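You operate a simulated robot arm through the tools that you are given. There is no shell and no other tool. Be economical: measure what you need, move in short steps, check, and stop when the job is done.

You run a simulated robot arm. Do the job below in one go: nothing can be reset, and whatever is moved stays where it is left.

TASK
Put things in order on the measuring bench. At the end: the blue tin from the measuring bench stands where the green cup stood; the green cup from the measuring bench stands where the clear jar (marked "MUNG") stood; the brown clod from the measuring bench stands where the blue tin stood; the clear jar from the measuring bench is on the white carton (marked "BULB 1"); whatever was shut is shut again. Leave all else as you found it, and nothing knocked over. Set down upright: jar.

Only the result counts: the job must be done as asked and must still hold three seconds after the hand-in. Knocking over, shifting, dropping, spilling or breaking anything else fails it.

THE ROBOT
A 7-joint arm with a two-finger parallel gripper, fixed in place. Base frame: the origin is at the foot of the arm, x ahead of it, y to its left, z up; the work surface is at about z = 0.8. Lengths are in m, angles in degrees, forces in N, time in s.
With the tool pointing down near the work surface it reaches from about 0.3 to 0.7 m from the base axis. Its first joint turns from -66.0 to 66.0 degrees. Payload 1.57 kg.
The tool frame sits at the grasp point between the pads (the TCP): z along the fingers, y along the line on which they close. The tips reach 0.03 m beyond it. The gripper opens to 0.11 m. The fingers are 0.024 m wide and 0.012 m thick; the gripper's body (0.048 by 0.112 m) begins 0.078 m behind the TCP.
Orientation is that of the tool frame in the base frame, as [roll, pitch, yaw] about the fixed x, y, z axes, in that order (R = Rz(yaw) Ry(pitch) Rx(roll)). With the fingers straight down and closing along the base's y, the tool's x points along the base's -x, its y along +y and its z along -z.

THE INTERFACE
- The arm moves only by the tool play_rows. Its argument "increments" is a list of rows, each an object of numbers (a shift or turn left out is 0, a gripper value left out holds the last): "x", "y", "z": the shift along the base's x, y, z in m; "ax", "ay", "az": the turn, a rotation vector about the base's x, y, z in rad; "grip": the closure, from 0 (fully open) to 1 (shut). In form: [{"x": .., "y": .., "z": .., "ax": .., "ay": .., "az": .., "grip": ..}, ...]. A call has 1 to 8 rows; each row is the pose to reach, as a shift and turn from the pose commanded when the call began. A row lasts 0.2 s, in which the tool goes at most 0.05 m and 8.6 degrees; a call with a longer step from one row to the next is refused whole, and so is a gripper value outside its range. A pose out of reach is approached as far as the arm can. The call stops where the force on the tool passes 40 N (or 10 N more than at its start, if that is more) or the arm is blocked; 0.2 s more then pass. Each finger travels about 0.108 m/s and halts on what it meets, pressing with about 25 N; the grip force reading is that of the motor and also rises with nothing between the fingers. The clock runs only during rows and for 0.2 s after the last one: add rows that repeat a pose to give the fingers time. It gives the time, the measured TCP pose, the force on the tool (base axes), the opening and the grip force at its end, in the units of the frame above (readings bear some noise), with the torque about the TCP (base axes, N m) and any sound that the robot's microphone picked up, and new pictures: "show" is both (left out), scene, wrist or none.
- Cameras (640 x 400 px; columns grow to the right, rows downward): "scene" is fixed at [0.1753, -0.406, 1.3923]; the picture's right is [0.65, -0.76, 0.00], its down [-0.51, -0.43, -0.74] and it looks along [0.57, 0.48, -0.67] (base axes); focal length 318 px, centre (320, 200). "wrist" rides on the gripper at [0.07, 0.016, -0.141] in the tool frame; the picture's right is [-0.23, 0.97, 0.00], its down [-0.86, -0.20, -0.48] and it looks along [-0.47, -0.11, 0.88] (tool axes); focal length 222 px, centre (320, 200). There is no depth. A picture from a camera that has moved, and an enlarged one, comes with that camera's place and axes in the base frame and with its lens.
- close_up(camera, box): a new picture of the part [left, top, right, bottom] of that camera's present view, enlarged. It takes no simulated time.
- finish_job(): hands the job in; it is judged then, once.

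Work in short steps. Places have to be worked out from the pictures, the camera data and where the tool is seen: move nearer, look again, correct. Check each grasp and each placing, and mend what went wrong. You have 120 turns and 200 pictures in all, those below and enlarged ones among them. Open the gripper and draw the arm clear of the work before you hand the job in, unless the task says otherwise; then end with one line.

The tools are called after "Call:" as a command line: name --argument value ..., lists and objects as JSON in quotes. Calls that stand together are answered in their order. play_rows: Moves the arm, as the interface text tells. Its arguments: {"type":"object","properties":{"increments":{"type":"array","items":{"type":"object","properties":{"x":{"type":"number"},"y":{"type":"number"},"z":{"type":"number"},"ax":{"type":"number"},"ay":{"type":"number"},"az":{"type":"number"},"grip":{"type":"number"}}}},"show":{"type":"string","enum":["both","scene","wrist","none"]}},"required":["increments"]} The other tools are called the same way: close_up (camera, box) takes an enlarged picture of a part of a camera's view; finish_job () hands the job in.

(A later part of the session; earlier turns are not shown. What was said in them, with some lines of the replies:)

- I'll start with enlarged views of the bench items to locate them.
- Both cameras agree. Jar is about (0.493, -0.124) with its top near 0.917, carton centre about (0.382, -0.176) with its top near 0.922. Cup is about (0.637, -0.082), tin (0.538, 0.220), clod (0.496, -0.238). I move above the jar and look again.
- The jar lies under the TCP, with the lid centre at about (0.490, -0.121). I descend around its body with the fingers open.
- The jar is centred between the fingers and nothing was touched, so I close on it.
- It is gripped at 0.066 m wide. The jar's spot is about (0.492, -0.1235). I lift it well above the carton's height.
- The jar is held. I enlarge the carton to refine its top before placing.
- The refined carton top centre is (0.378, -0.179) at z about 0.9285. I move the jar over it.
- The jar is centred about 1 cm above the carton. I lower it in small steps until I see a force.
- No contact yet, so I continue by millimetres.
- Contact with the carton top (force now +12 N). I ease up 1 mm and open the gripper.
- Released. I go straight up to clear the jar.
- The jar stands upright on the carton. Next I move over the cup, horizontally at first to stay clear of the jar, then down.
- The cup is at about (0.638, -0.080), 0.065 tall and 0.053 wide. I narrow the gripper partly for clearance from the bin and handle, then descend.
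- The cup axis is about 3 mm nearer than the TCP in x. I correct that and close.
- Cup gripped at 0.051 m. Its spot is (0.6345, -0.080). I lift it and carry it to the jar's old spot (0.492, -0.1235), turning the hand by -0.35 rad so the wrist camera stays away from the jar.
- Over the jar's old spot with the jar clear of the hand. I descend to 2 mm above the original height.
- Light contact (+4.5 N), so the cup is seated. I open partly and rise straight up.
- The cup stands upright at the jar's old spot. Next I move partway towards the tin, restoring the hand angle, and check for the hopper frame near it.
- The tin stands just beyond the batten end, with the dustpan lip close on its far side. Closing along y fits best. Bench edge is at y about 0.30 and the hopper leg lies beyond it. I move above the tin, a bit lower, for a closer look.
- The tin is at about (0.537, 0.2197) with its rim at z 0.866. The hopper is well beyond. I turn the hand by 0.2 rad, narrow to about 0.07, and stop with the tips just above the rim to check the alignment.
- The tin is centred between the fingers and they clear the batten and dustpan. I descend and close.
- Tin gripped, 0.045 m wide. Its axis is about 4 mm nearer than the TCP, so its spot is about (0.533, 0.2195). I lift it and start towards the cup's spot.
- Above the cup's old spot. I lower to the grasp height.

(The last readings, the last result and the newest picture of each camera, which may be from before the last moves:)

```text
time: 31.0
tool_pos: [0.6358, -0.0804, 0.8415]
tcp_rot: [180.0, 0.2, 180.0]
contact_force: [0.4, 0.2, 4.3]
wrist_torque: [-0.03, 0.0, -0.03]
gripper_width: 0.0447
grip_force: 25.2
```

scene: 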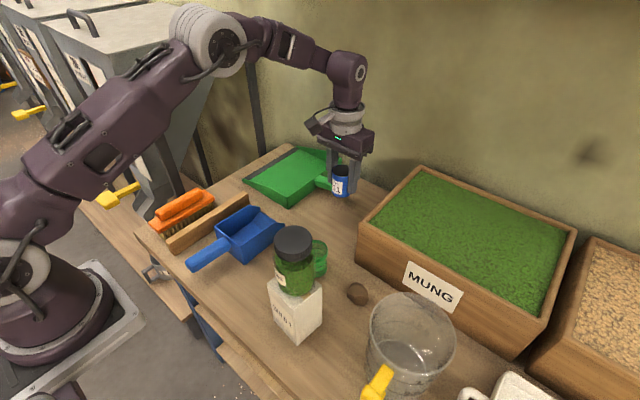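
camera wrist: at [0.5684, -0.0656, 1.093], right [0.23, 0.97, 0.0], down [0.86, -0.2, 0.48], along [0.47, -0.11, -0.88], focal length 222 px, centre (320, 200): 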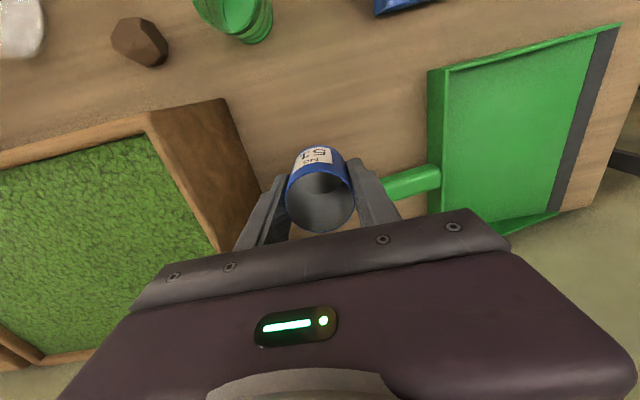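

Contact at 4 N, so the tin is seated. I open and rise.

Call:
play_rows --increments '[{"grip": 0.5}, {"grip": 0.35}, {"grip": 0.25}, {"grip": 0.25}, {"z": 0.03}, {"z": 0.07}, {"z": 0.11}, {"z": 0.15}]'

Call:
close_up --camera "scene" --box '[280, 150, 400, 250]'

```text
time: 32.8
tool_pos: [0.6355, -0.0792, 0.991]
tcp_rot: [-179.9, 0.1, 179.9]
contact_force: [0.9, -0.1, 0.3]
wrist_torque: [-0.03, 0.0, -0.03]
gripper_width: 0.0826
grip_force: 0.0
camera wrist: at [0.5677, -0.0639, 1.1327], right [0.23, 0.97, 0.0], down [0.86, -0.2, 0.48], along [0.47, -0.11, -0.88], focal length 222 px, centre (320, 200)
```

scene: 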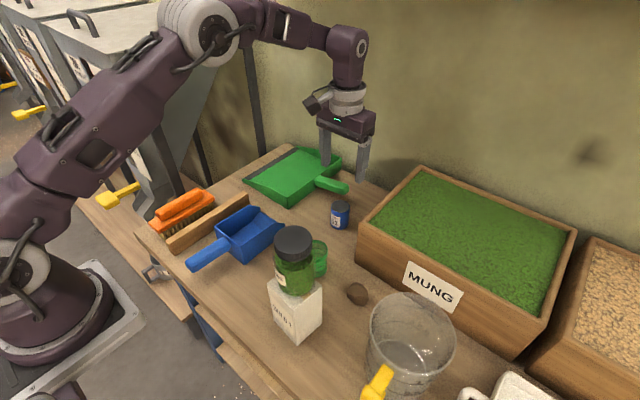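
wrist: 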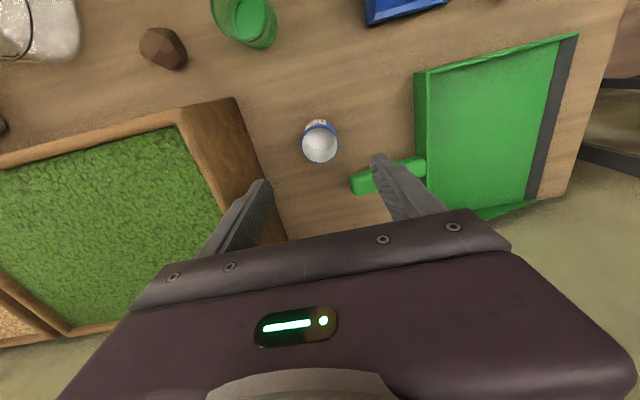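

```text
4.00 times, centred on (340, 200) of scene
camera zoom: at [0.1753, -0.406, 1.3923], right [0.65, -0.76, 0.0], down [-0.51, -0.43, -0.74], along [0.57, 0.48, -0.67], focal length 1272 px, centre (240, 200)
```

zoom: 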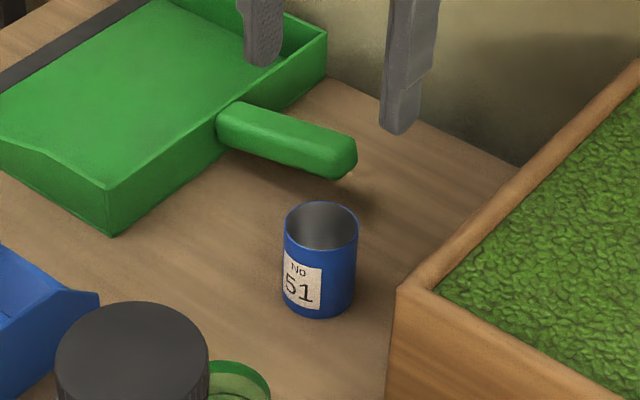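

The tin stands where the cup stood. Next is the clod, so I move above it at height, turning the hand by -0.785 rad so the wrist camera stays clear of the jar when low.

Call:
play_rows --increments '[{"x": -0.025, "y": -0.027, "z": 0.01, "az": -0.13}, {"x": -0.05, "y": -0.054, "z": 0.02, "az": -0.26}, {"x": -0.075, "y": -0.08, "z": 0.02, "az": -0.39}, {"x": -0.1, "y": -0.107, "z": 0.02, "az": -0.52}, {"x": -0.12, "y": -0.134, "z": 0.02, "az": -0.65}, {"x": -0.141, "y": -0.158, "z": 0.02, "az": -0.785}, {"x": -0.141, "y": -0.158, "z": 0.02, "az": -0.785}]'

Call:
close_up --camera "wrist" --box '[220, 80, 420, 220]'

```text
time: 34.4
tool_pos: [0.4958, -0.2388, 1.0126]
tcp_rot: [-180.0, 0.0, 135.0]
contact_force: [-0.4, -0.2, 0.4]
wrist_torque: [0.03, 0.03, -0.01]
gripper_width: 0.0825
grip_force: 0.1
camera wrist: at [0.4594, -0.1788, 1.1535], right [0.85, 0.53, 0.0], down [0.46, -0.75, 0.48], along [0.25, -0.41, -0.88], focal length 222 px, centre (320, 200)
```

scene: 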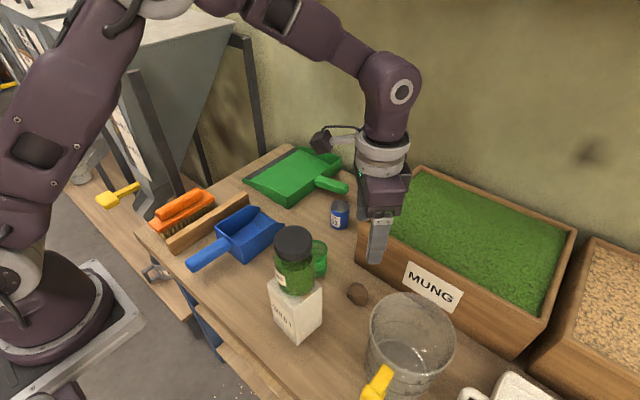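
wrist: 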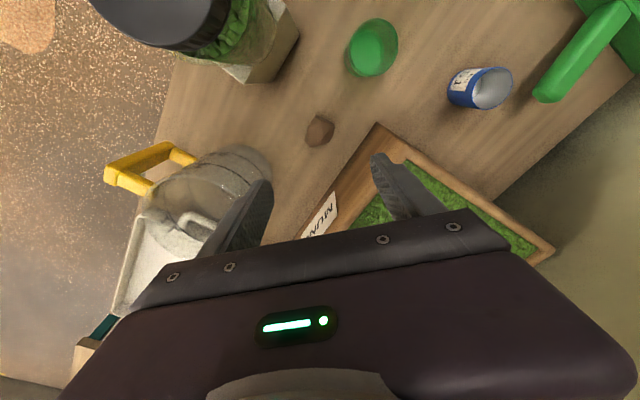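

```text
2.86 times, centred on (320, 150) of wrist
camera zoom: at [0.4594, -0.1788, 1.1535], right [0.85, 0.53, 0.0], down [0.46, -0.75, 0.48], along [0.25, -0.41, -0.88], focal length 635 px, centre (320, 343)
```

zoom: 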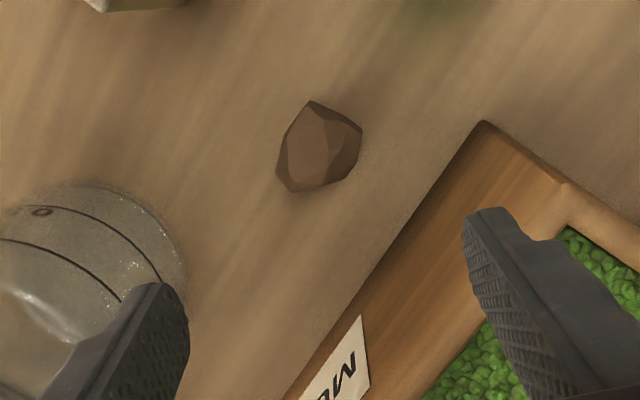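

The clod is at about (0.4945, -0.237). I turn 0.5 rad further (more clearance from the jug) and come down to just above it to check.

Call:
play_rows --increments '[{"az": -0.14, "grip": 0.3}, {"x": -0.0015, "y": 0.001, "az": -0.28, "z": -0.02}, {"x": -0.0015, "y": 0.001, "az": -0.42, "z": -0.05}, {"x": -0.0015, "y": 0.001, "az": -0.5, "z": -0.09}, {"x": -0.0015, "y": 0.001, "az": -0.5, "z": -0.12}, {"x": -0.0015, "y": 0.001, "az": -0.5, "z": -0.12}]'

Call:
close_up --camera "wrist" --box '[200, 80, 440, 240]'

Call:
close_up --camera "scene" --box '[300, 200, 460, 360]'

```text
time: 35.8
tool_pos: [0.4959, -0.2376, 0.891]
tcp_rot: [-180.0, 0.0, 106.3]
contact_force: [0.8, -0.1, -0.1]
wrist_torque: [0.06, 0.02, 0.0]
gripper_width: 0.0772
grip_force: 0.0
camera wrist: at [0.4921, -0.167, 1.0325], right [1.0, 0.06, 0.0], down [0.05, -0.88, 0.48], along [0.03, -0.48, -0.88], focal length 222 px, centre (320, 200)
```

scene: 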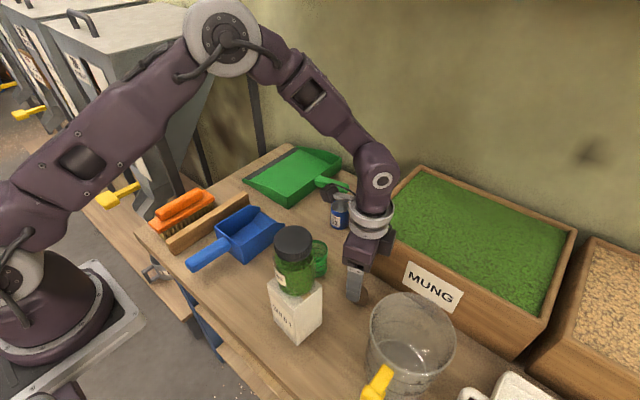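
wrist: 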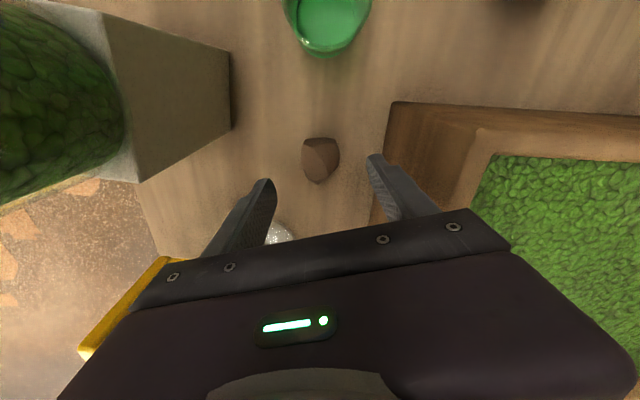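

```text
2.50 times, centred on (320, 160) of wrist
camera zoom: at [0.4921, -0.167, 1.0325], right [1.0, 0.06, 0.0], down [0.05, -0.88, 0.48], along [0.03, -0.48, -0.88], focal length 555 px, centre (320, 300)
```

zoom: 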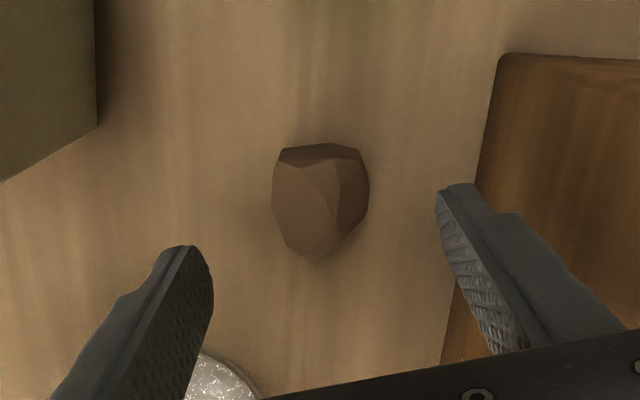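

```text
2.50 times, centred on (380, 280) of scene
camera zoom: at [0.1754, -0.406, 1.3923], right [0.65, -0.76, 0.0], down [-0.51, -0.43, -0.74], along [0.57, 0.48, -0.67], focal length 795 px, centre (170, 0)
```

zoom: 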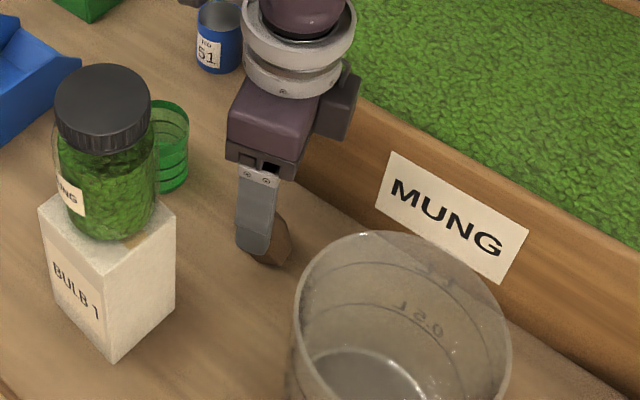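

The clod is centred between the fingers. I descend to tips about 5 mm off the bench and close.

Call:
play_rows --increments '[{"x": 0.001, "z": -0.025}, {"x": 0.001, "z": -0.045}, {"x": 0.001, "z": -0.055}, {"x": 0.001, "z": -0.055}, {"x": 0.001, "z": -0.055, "grip": 0.5}, {"x": 0.001, "z": -0.055, "grip": 0.7}, {"x": 0.001, "z": -0.055, "grip": 0.85}, {"x": 0.001, "z": -0.055, "grip": 0.85}]'

Call:
close_up --camera "wrist" --box '[200, 80, 440, 240]'

```text
time: 37.6
tool_pos: [0.4953, -0.2375, 0.8364]
tcp_rot: [-179.9, 0.0, 106.4]
contact_force: [-0.5, 0.2, 0.5]
wrist_torque: [0.0, -0.01, -0.03]
gripper_width: 0.0394
grip_force: 24.8
camera wrist: at [0.4928, -0.1667, 0.9782], right [1.0, 0.06, 0.0], down [0.05, -0.88, 0.48], along [0.03, -0.48, -0.88], focal length 222 px, centre (320, 200)
```

scene: 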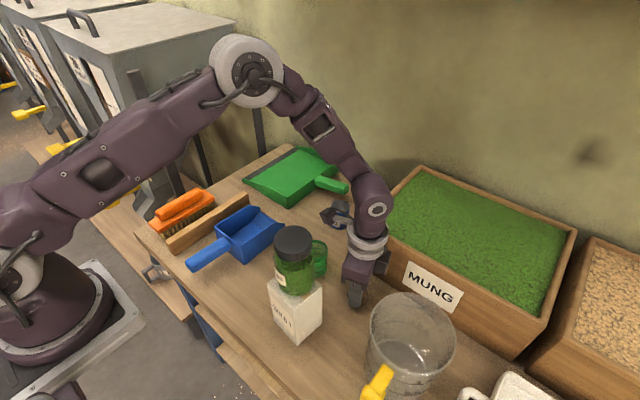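
wrist: 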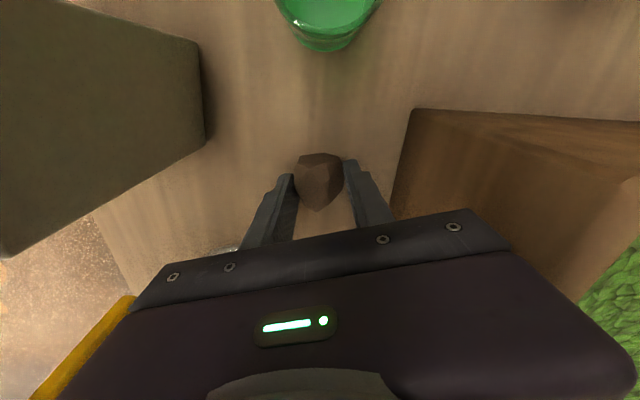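

```text
2.50 times, centred on (320, 160) of wrist
camera zoom: at [0.4928, -0.1667, 0.9782], right [1.0, 0.06, 0.0], down [0.05, -0.88, 0.48], along [0.03, -0.48, -0.88], focal length 555 px, centre (320, 300)
```

zoom: 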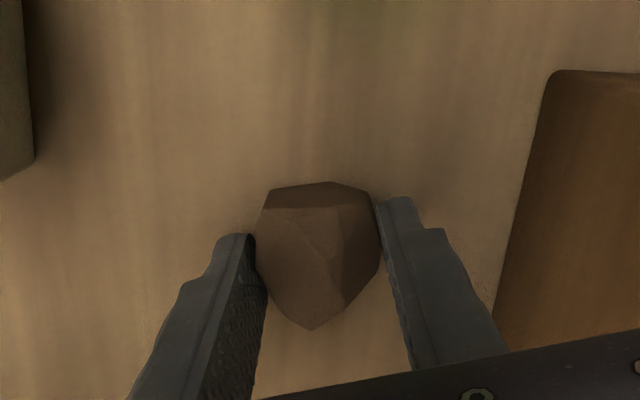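

Gripped at 0.039 m, with the clod roughly central on the pads. I lift slowly and check.

Call:
play_rows --increments '[{"z": 0.015}, {"z": 0.04}, {"z": 0.075}, {"z": 0.11}, {"z": 0.15}, {"z": 0.17}, {"z": 0.17}]'

```text
time: 39.2
tool_pos: [0.4969, -0.2365, 1.0063]
tcp_rot: [-179.9, 0.0, 106.4]
contact_force: [-0.8, -0.3, -0.1]
wrist_torque: [-0.01, 0.02, -0.01]
gripper_width: 0.0391
grip_force: 25.4
camera wrist: at [0.4934, -0.1666, 1.1483], right [1.0, 0.06, 0.0], down [0.05, -0.88, 0.48], along [0.03, -0.48, -0.88], focal length 222 px, centre (320, 200)
```

scene: 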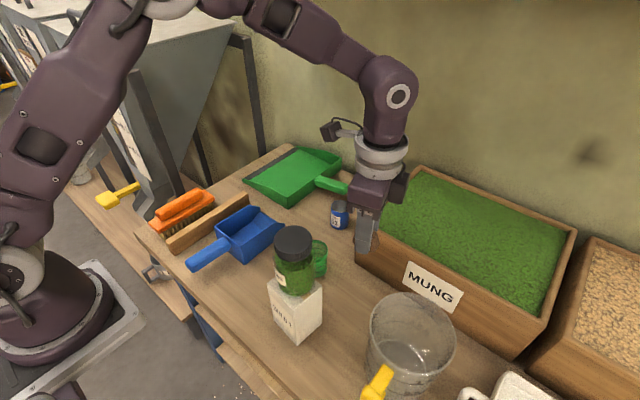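
wrist: 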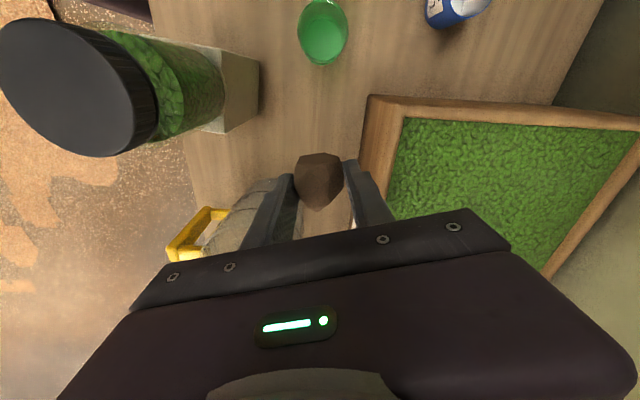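

Clod held firmly. I carry it to the tin's old spot, turning the hand back on the way.

Call:
play_rows --increments '[{"x": 0.004, "y": 0.04, "az": 0.13}, {"x": 0.008, "y": 0.08, "az": 0.26}, {"x": 0.012, "y": 0.12, "az": 0.39}, {"x": 0.016, "y": 0.16, "az": 0.52}, {"x": 0.02, "y": 0.2, "az": 0.65}, {"x": 0.024, "y": 0.24, "az": 0.78}, {"x": 0.026, "y": 0.26, "az": 0.9}, {"x": 0.028, "y": 0.28, "az": 1.02}]' --show "none"

Call:
play_rows --increments '[{"x": 0.003, "y": 0.04, "az": 0.12}, {"x": 0.006, "y": 0.08, "az": 0.24}, {"x": 0.009, "y": 0.12, "az": 0.36}, {"x": 0.011, "y": 0.15, "az": 0.465}, {"x": 0.0127, "y": 0.1765, "z": -0.03, "az": 0.465}, {"x": 0.0127, "y": 0.1765, "z": -0.07, "az": 0.465}, {"x": 0.0127, "y": 0.1765, "z": -0.07, "az": 0.465}]'

Call:
close_up --camera "wrist" --box '[200, 80, 440, 240]'

```text
time: 41.0
tool_pos: [0.5241, 0.0431, 1.0063]
tcp_rot: [-179.9, 0.1, 164.9]
contact_force: [-1.4, -0.1, -1.1]
wrist_torque: [0.01, 0.0, -0.02]
gripper_width: 0.039
grip_force: 25.0
```

```text
time: 42.6
tool_pos: [0.5358, 0.2202, 0.9376]
tcp_rot: [-179.9, 0.0, -168.5]
contact_force: [-0.1, 0.0, -0.5]
wrist_torque: [-0.01, 0.04, 0.01]
gripper_width: 0.0387
grip_force: 25.1
camera wrist: at [0.4651, 0.2213, 1.0787], right [0.03, 1.0, 0.0], down [0.88, -0.02, 0.48], along [0.48, -0.01, -0.88], focal length 222 px, centre (320, 200)
```

scene: 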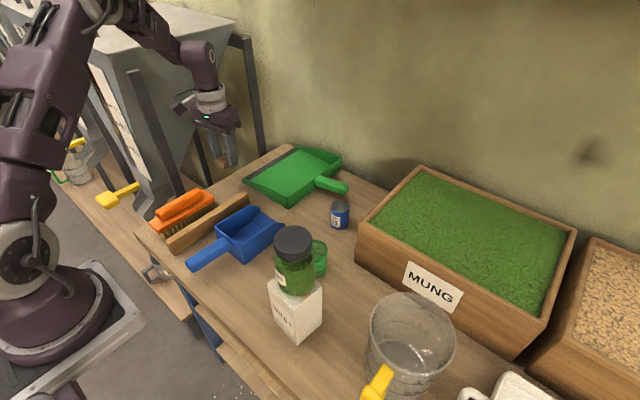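
wrist: 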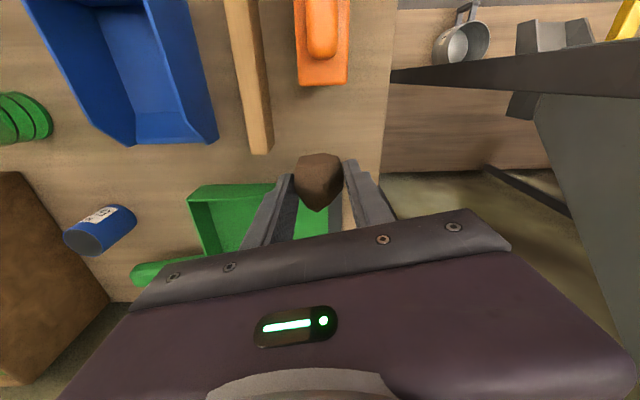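

```text
2.50 times, centred on (320, 160) of wrist
camera zoom: at [0.4651, 0.2213, 1.0787], right [0.03, 1.0, 0.0], down [0.88, -0.02, 0.48], along [0.48, -0.01, -0.88], focal length 555 px, centre (320, 300)
```

zoom: 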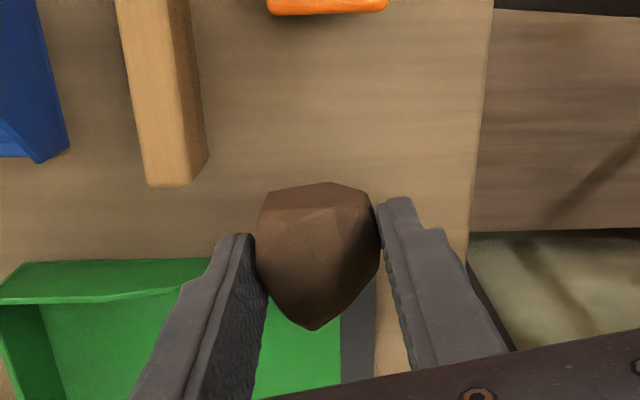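

Directly over the tin's old spot. I lower to the original grasp height.

Call:
play_rows --increments '[{"z": -0.04}, {"z": -0.075}, {"z": -0.092}, {"z": -0.098}, {"z": -0.0995}, {"z": -0.0995}]'

```text
time: 44.0
tool_pos: [0.5359, 0.2202, 0.8375]
tcp_rot: [180.0, 0.0, -168.5]
contact_force: [-0.1, 0.5, 0.1]
wrist_torque: [0.01, 0.0, 0.0]
gripper_width: 0.0391
grip_force: 24.8
camera wrist: at [0.4659, 0.2208, 0.9787], right [0.03, 1.0, 0.0], down [0.88, -0.03, 0.48], along [0.48, -0.01, -0.88], focal length 222 px, centre (320, 200)
```

scene: 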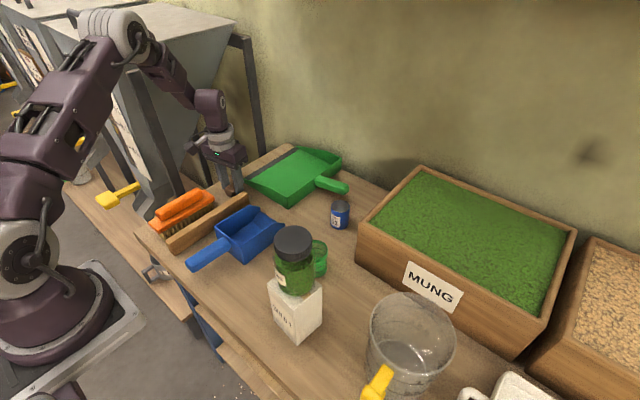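
wrist: 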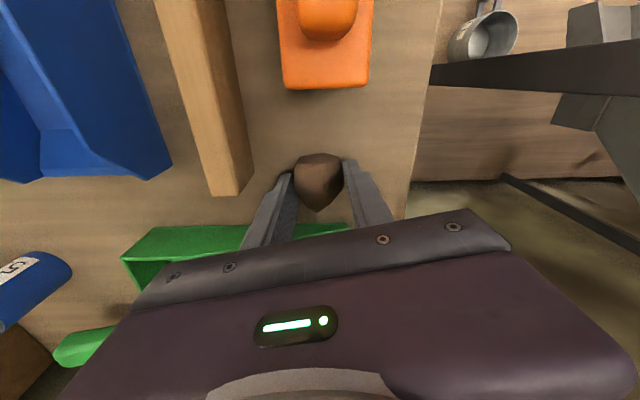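

No contact yet, so I lower 2 mm more.

Call:
play_rows --increments '[{"z": -0.001}, {"z": -0.002}, {"z": -0.002}]' --show "none"

```text
time: 44.8
tool_pos: [0.5367, 0.2202, 0.8354]
tcp_rot: [180.0, 0.1, -168.4]
contact_force: [-4.9, -1.0, 17.4]
wrist_torque: [-0.21, -0.05, -0.04]
gripper_width: 0.039
grip_force: 25.8
```

The clod is on the bench (17 N). I ease up 1 mm, open to about 0.075, and rise.

Call:
play_rows --increments '[{"z": 0.001, "grip": 0.6}, {"z": 0.001, "grip": 0.45}, {"z": 0.001, "grip": 0.33}, {"z": 0.001, "grip": 0.33}, {"z": 0.03}, {"z": 0.07}, {"z": 0.11}, {"z": 0.15}]'

Call:
close_up --camera "scene" --box '[170, 120, 290, 230]'

```text
time: 46.6
tool_pos: [0.5379, 0.2213, 0.9866]
tcp_rot: [-179.9, -0.1, -168.4]
contact_force: [-0.3, -0.6, 0.3]
wrist_torque: [0.04, -0.02, 0.0]
gripper_width: 0.074
grip_force: 0.0
camera wrist: at [0.4665, 0.2217, 1.1281], right [0.03, 1.0, 0.0], down [0.88, -0.03, 0.48], along [0.48, -0.01, -0.88], focal length 222 px, centre (320, 200)
```

scene: 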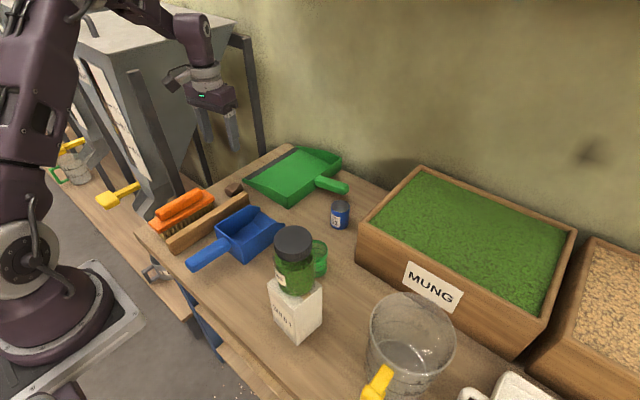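
wrist: 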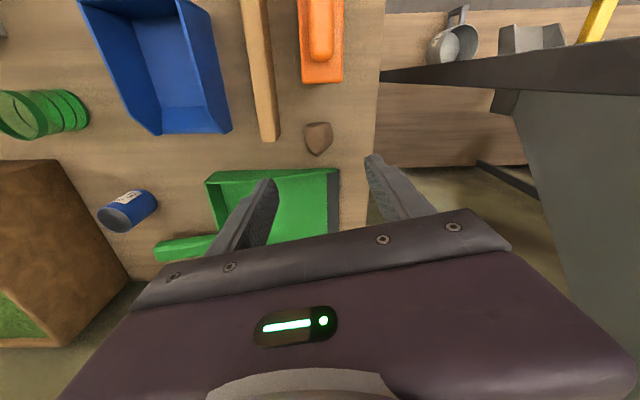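

```text
3.64 times, centred on (230, 175) of scene
camera zoom: at [0.1753, -0.406, 1.3923], right [0.65, -0.76, 0.0], down [-0.51, -0.43, -0.74], along [0.57, 0.48, -0.67], focal length 1157 px, centre (647, 291)
```

zoom: 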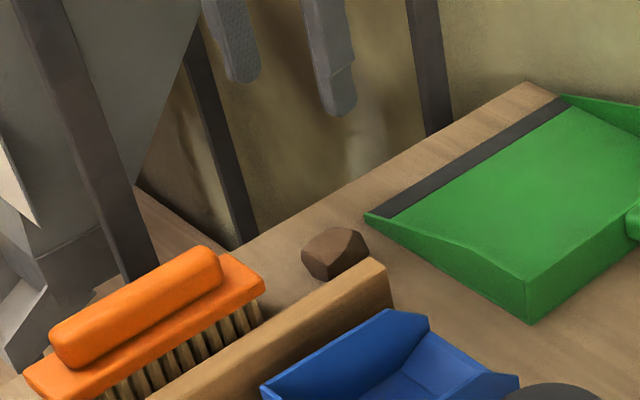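

The clod rests where the tin stood. I open the gripper fully and draw the arm up clear, then check everything.

Call:
play_rows --increments '[{"z": 0.04, "y": -0.01}, {"z": 0.08, "y": -0.03, "grip": 0.0}, {"z": 0.12, "y": -0.06}, {"z": 0.15, "y": -0.09}, {"z": 0.18, "y": -0.12}, {"z": 0.2, "y": -0.15, "x": -0.02}, {"z": 0.2, "y": -0.15, "x": -0.02}]'

Call:
close_up --camera "scene" --box '[240, 180, 400, 360]'

```text
time: 48.2
tool_pos: [0.5164, 0.0698, 1.1861]
tcp_rot: [-179.9, 0.0, -168.5]
contact_force: [0.2, 0.0, -0.4]
wrist_torque: [-0.02, 0.0, -0.02]
gripper_width: 0.11
grip_force: 0.0
camera wrist: at [0.4458, 0.071, 1.3273], right [0.03, 1.0, 0.0], down [0.88, -0.02, 0.48], along [0.48, -0.01, -0.88], focal length 222 px, centre (320, 200)
```

scene: 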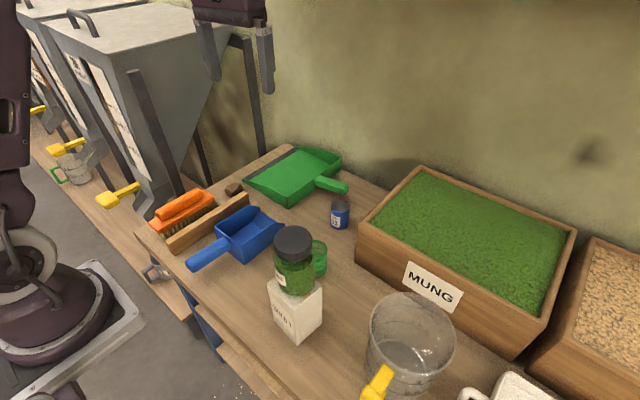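
wrist: 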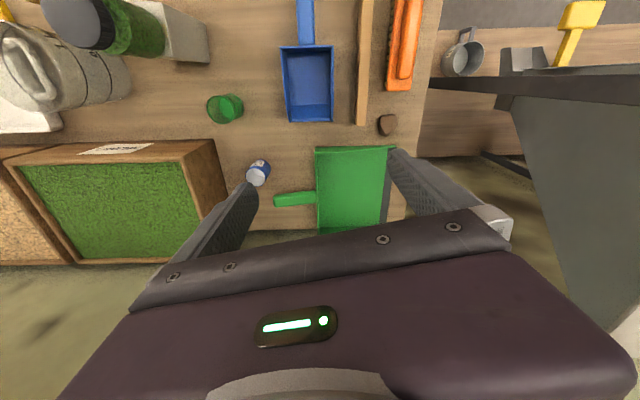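

```text
2.22 times, centred on (320, 270) of scene
camera zoom: at [0.1753, -0.4061, 1.3923], right [0.65, -0.76, 0.0], down [-0.51, -0.43, -0.74], along [0.57, 0.48, -0.67], focal length 707 px, centre (320, 44)
```

zoom: 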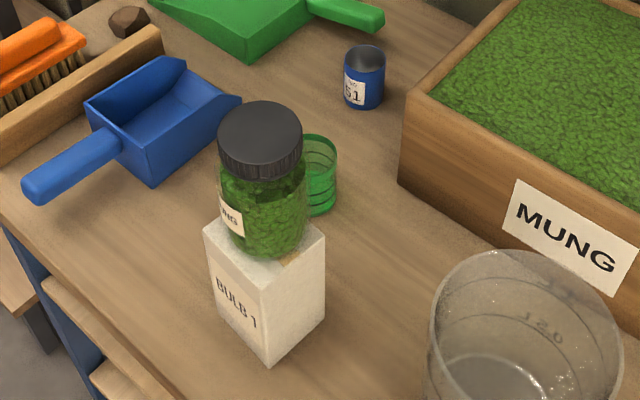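

All four items are in place and upright, nothing else has shifted, and the arm is clear with the gripper open. I hand the job in.

Call:
finish_job

```text
The job is handed in.
```

The job is handed in: the jar is upright on the BULB 1 carton, the green cup is where the jar stood, the blue tin is where the cup stood, and the brown clod is where the tin stood; I opened nothing, and nothing else was disturbed as far as the final pictures show.
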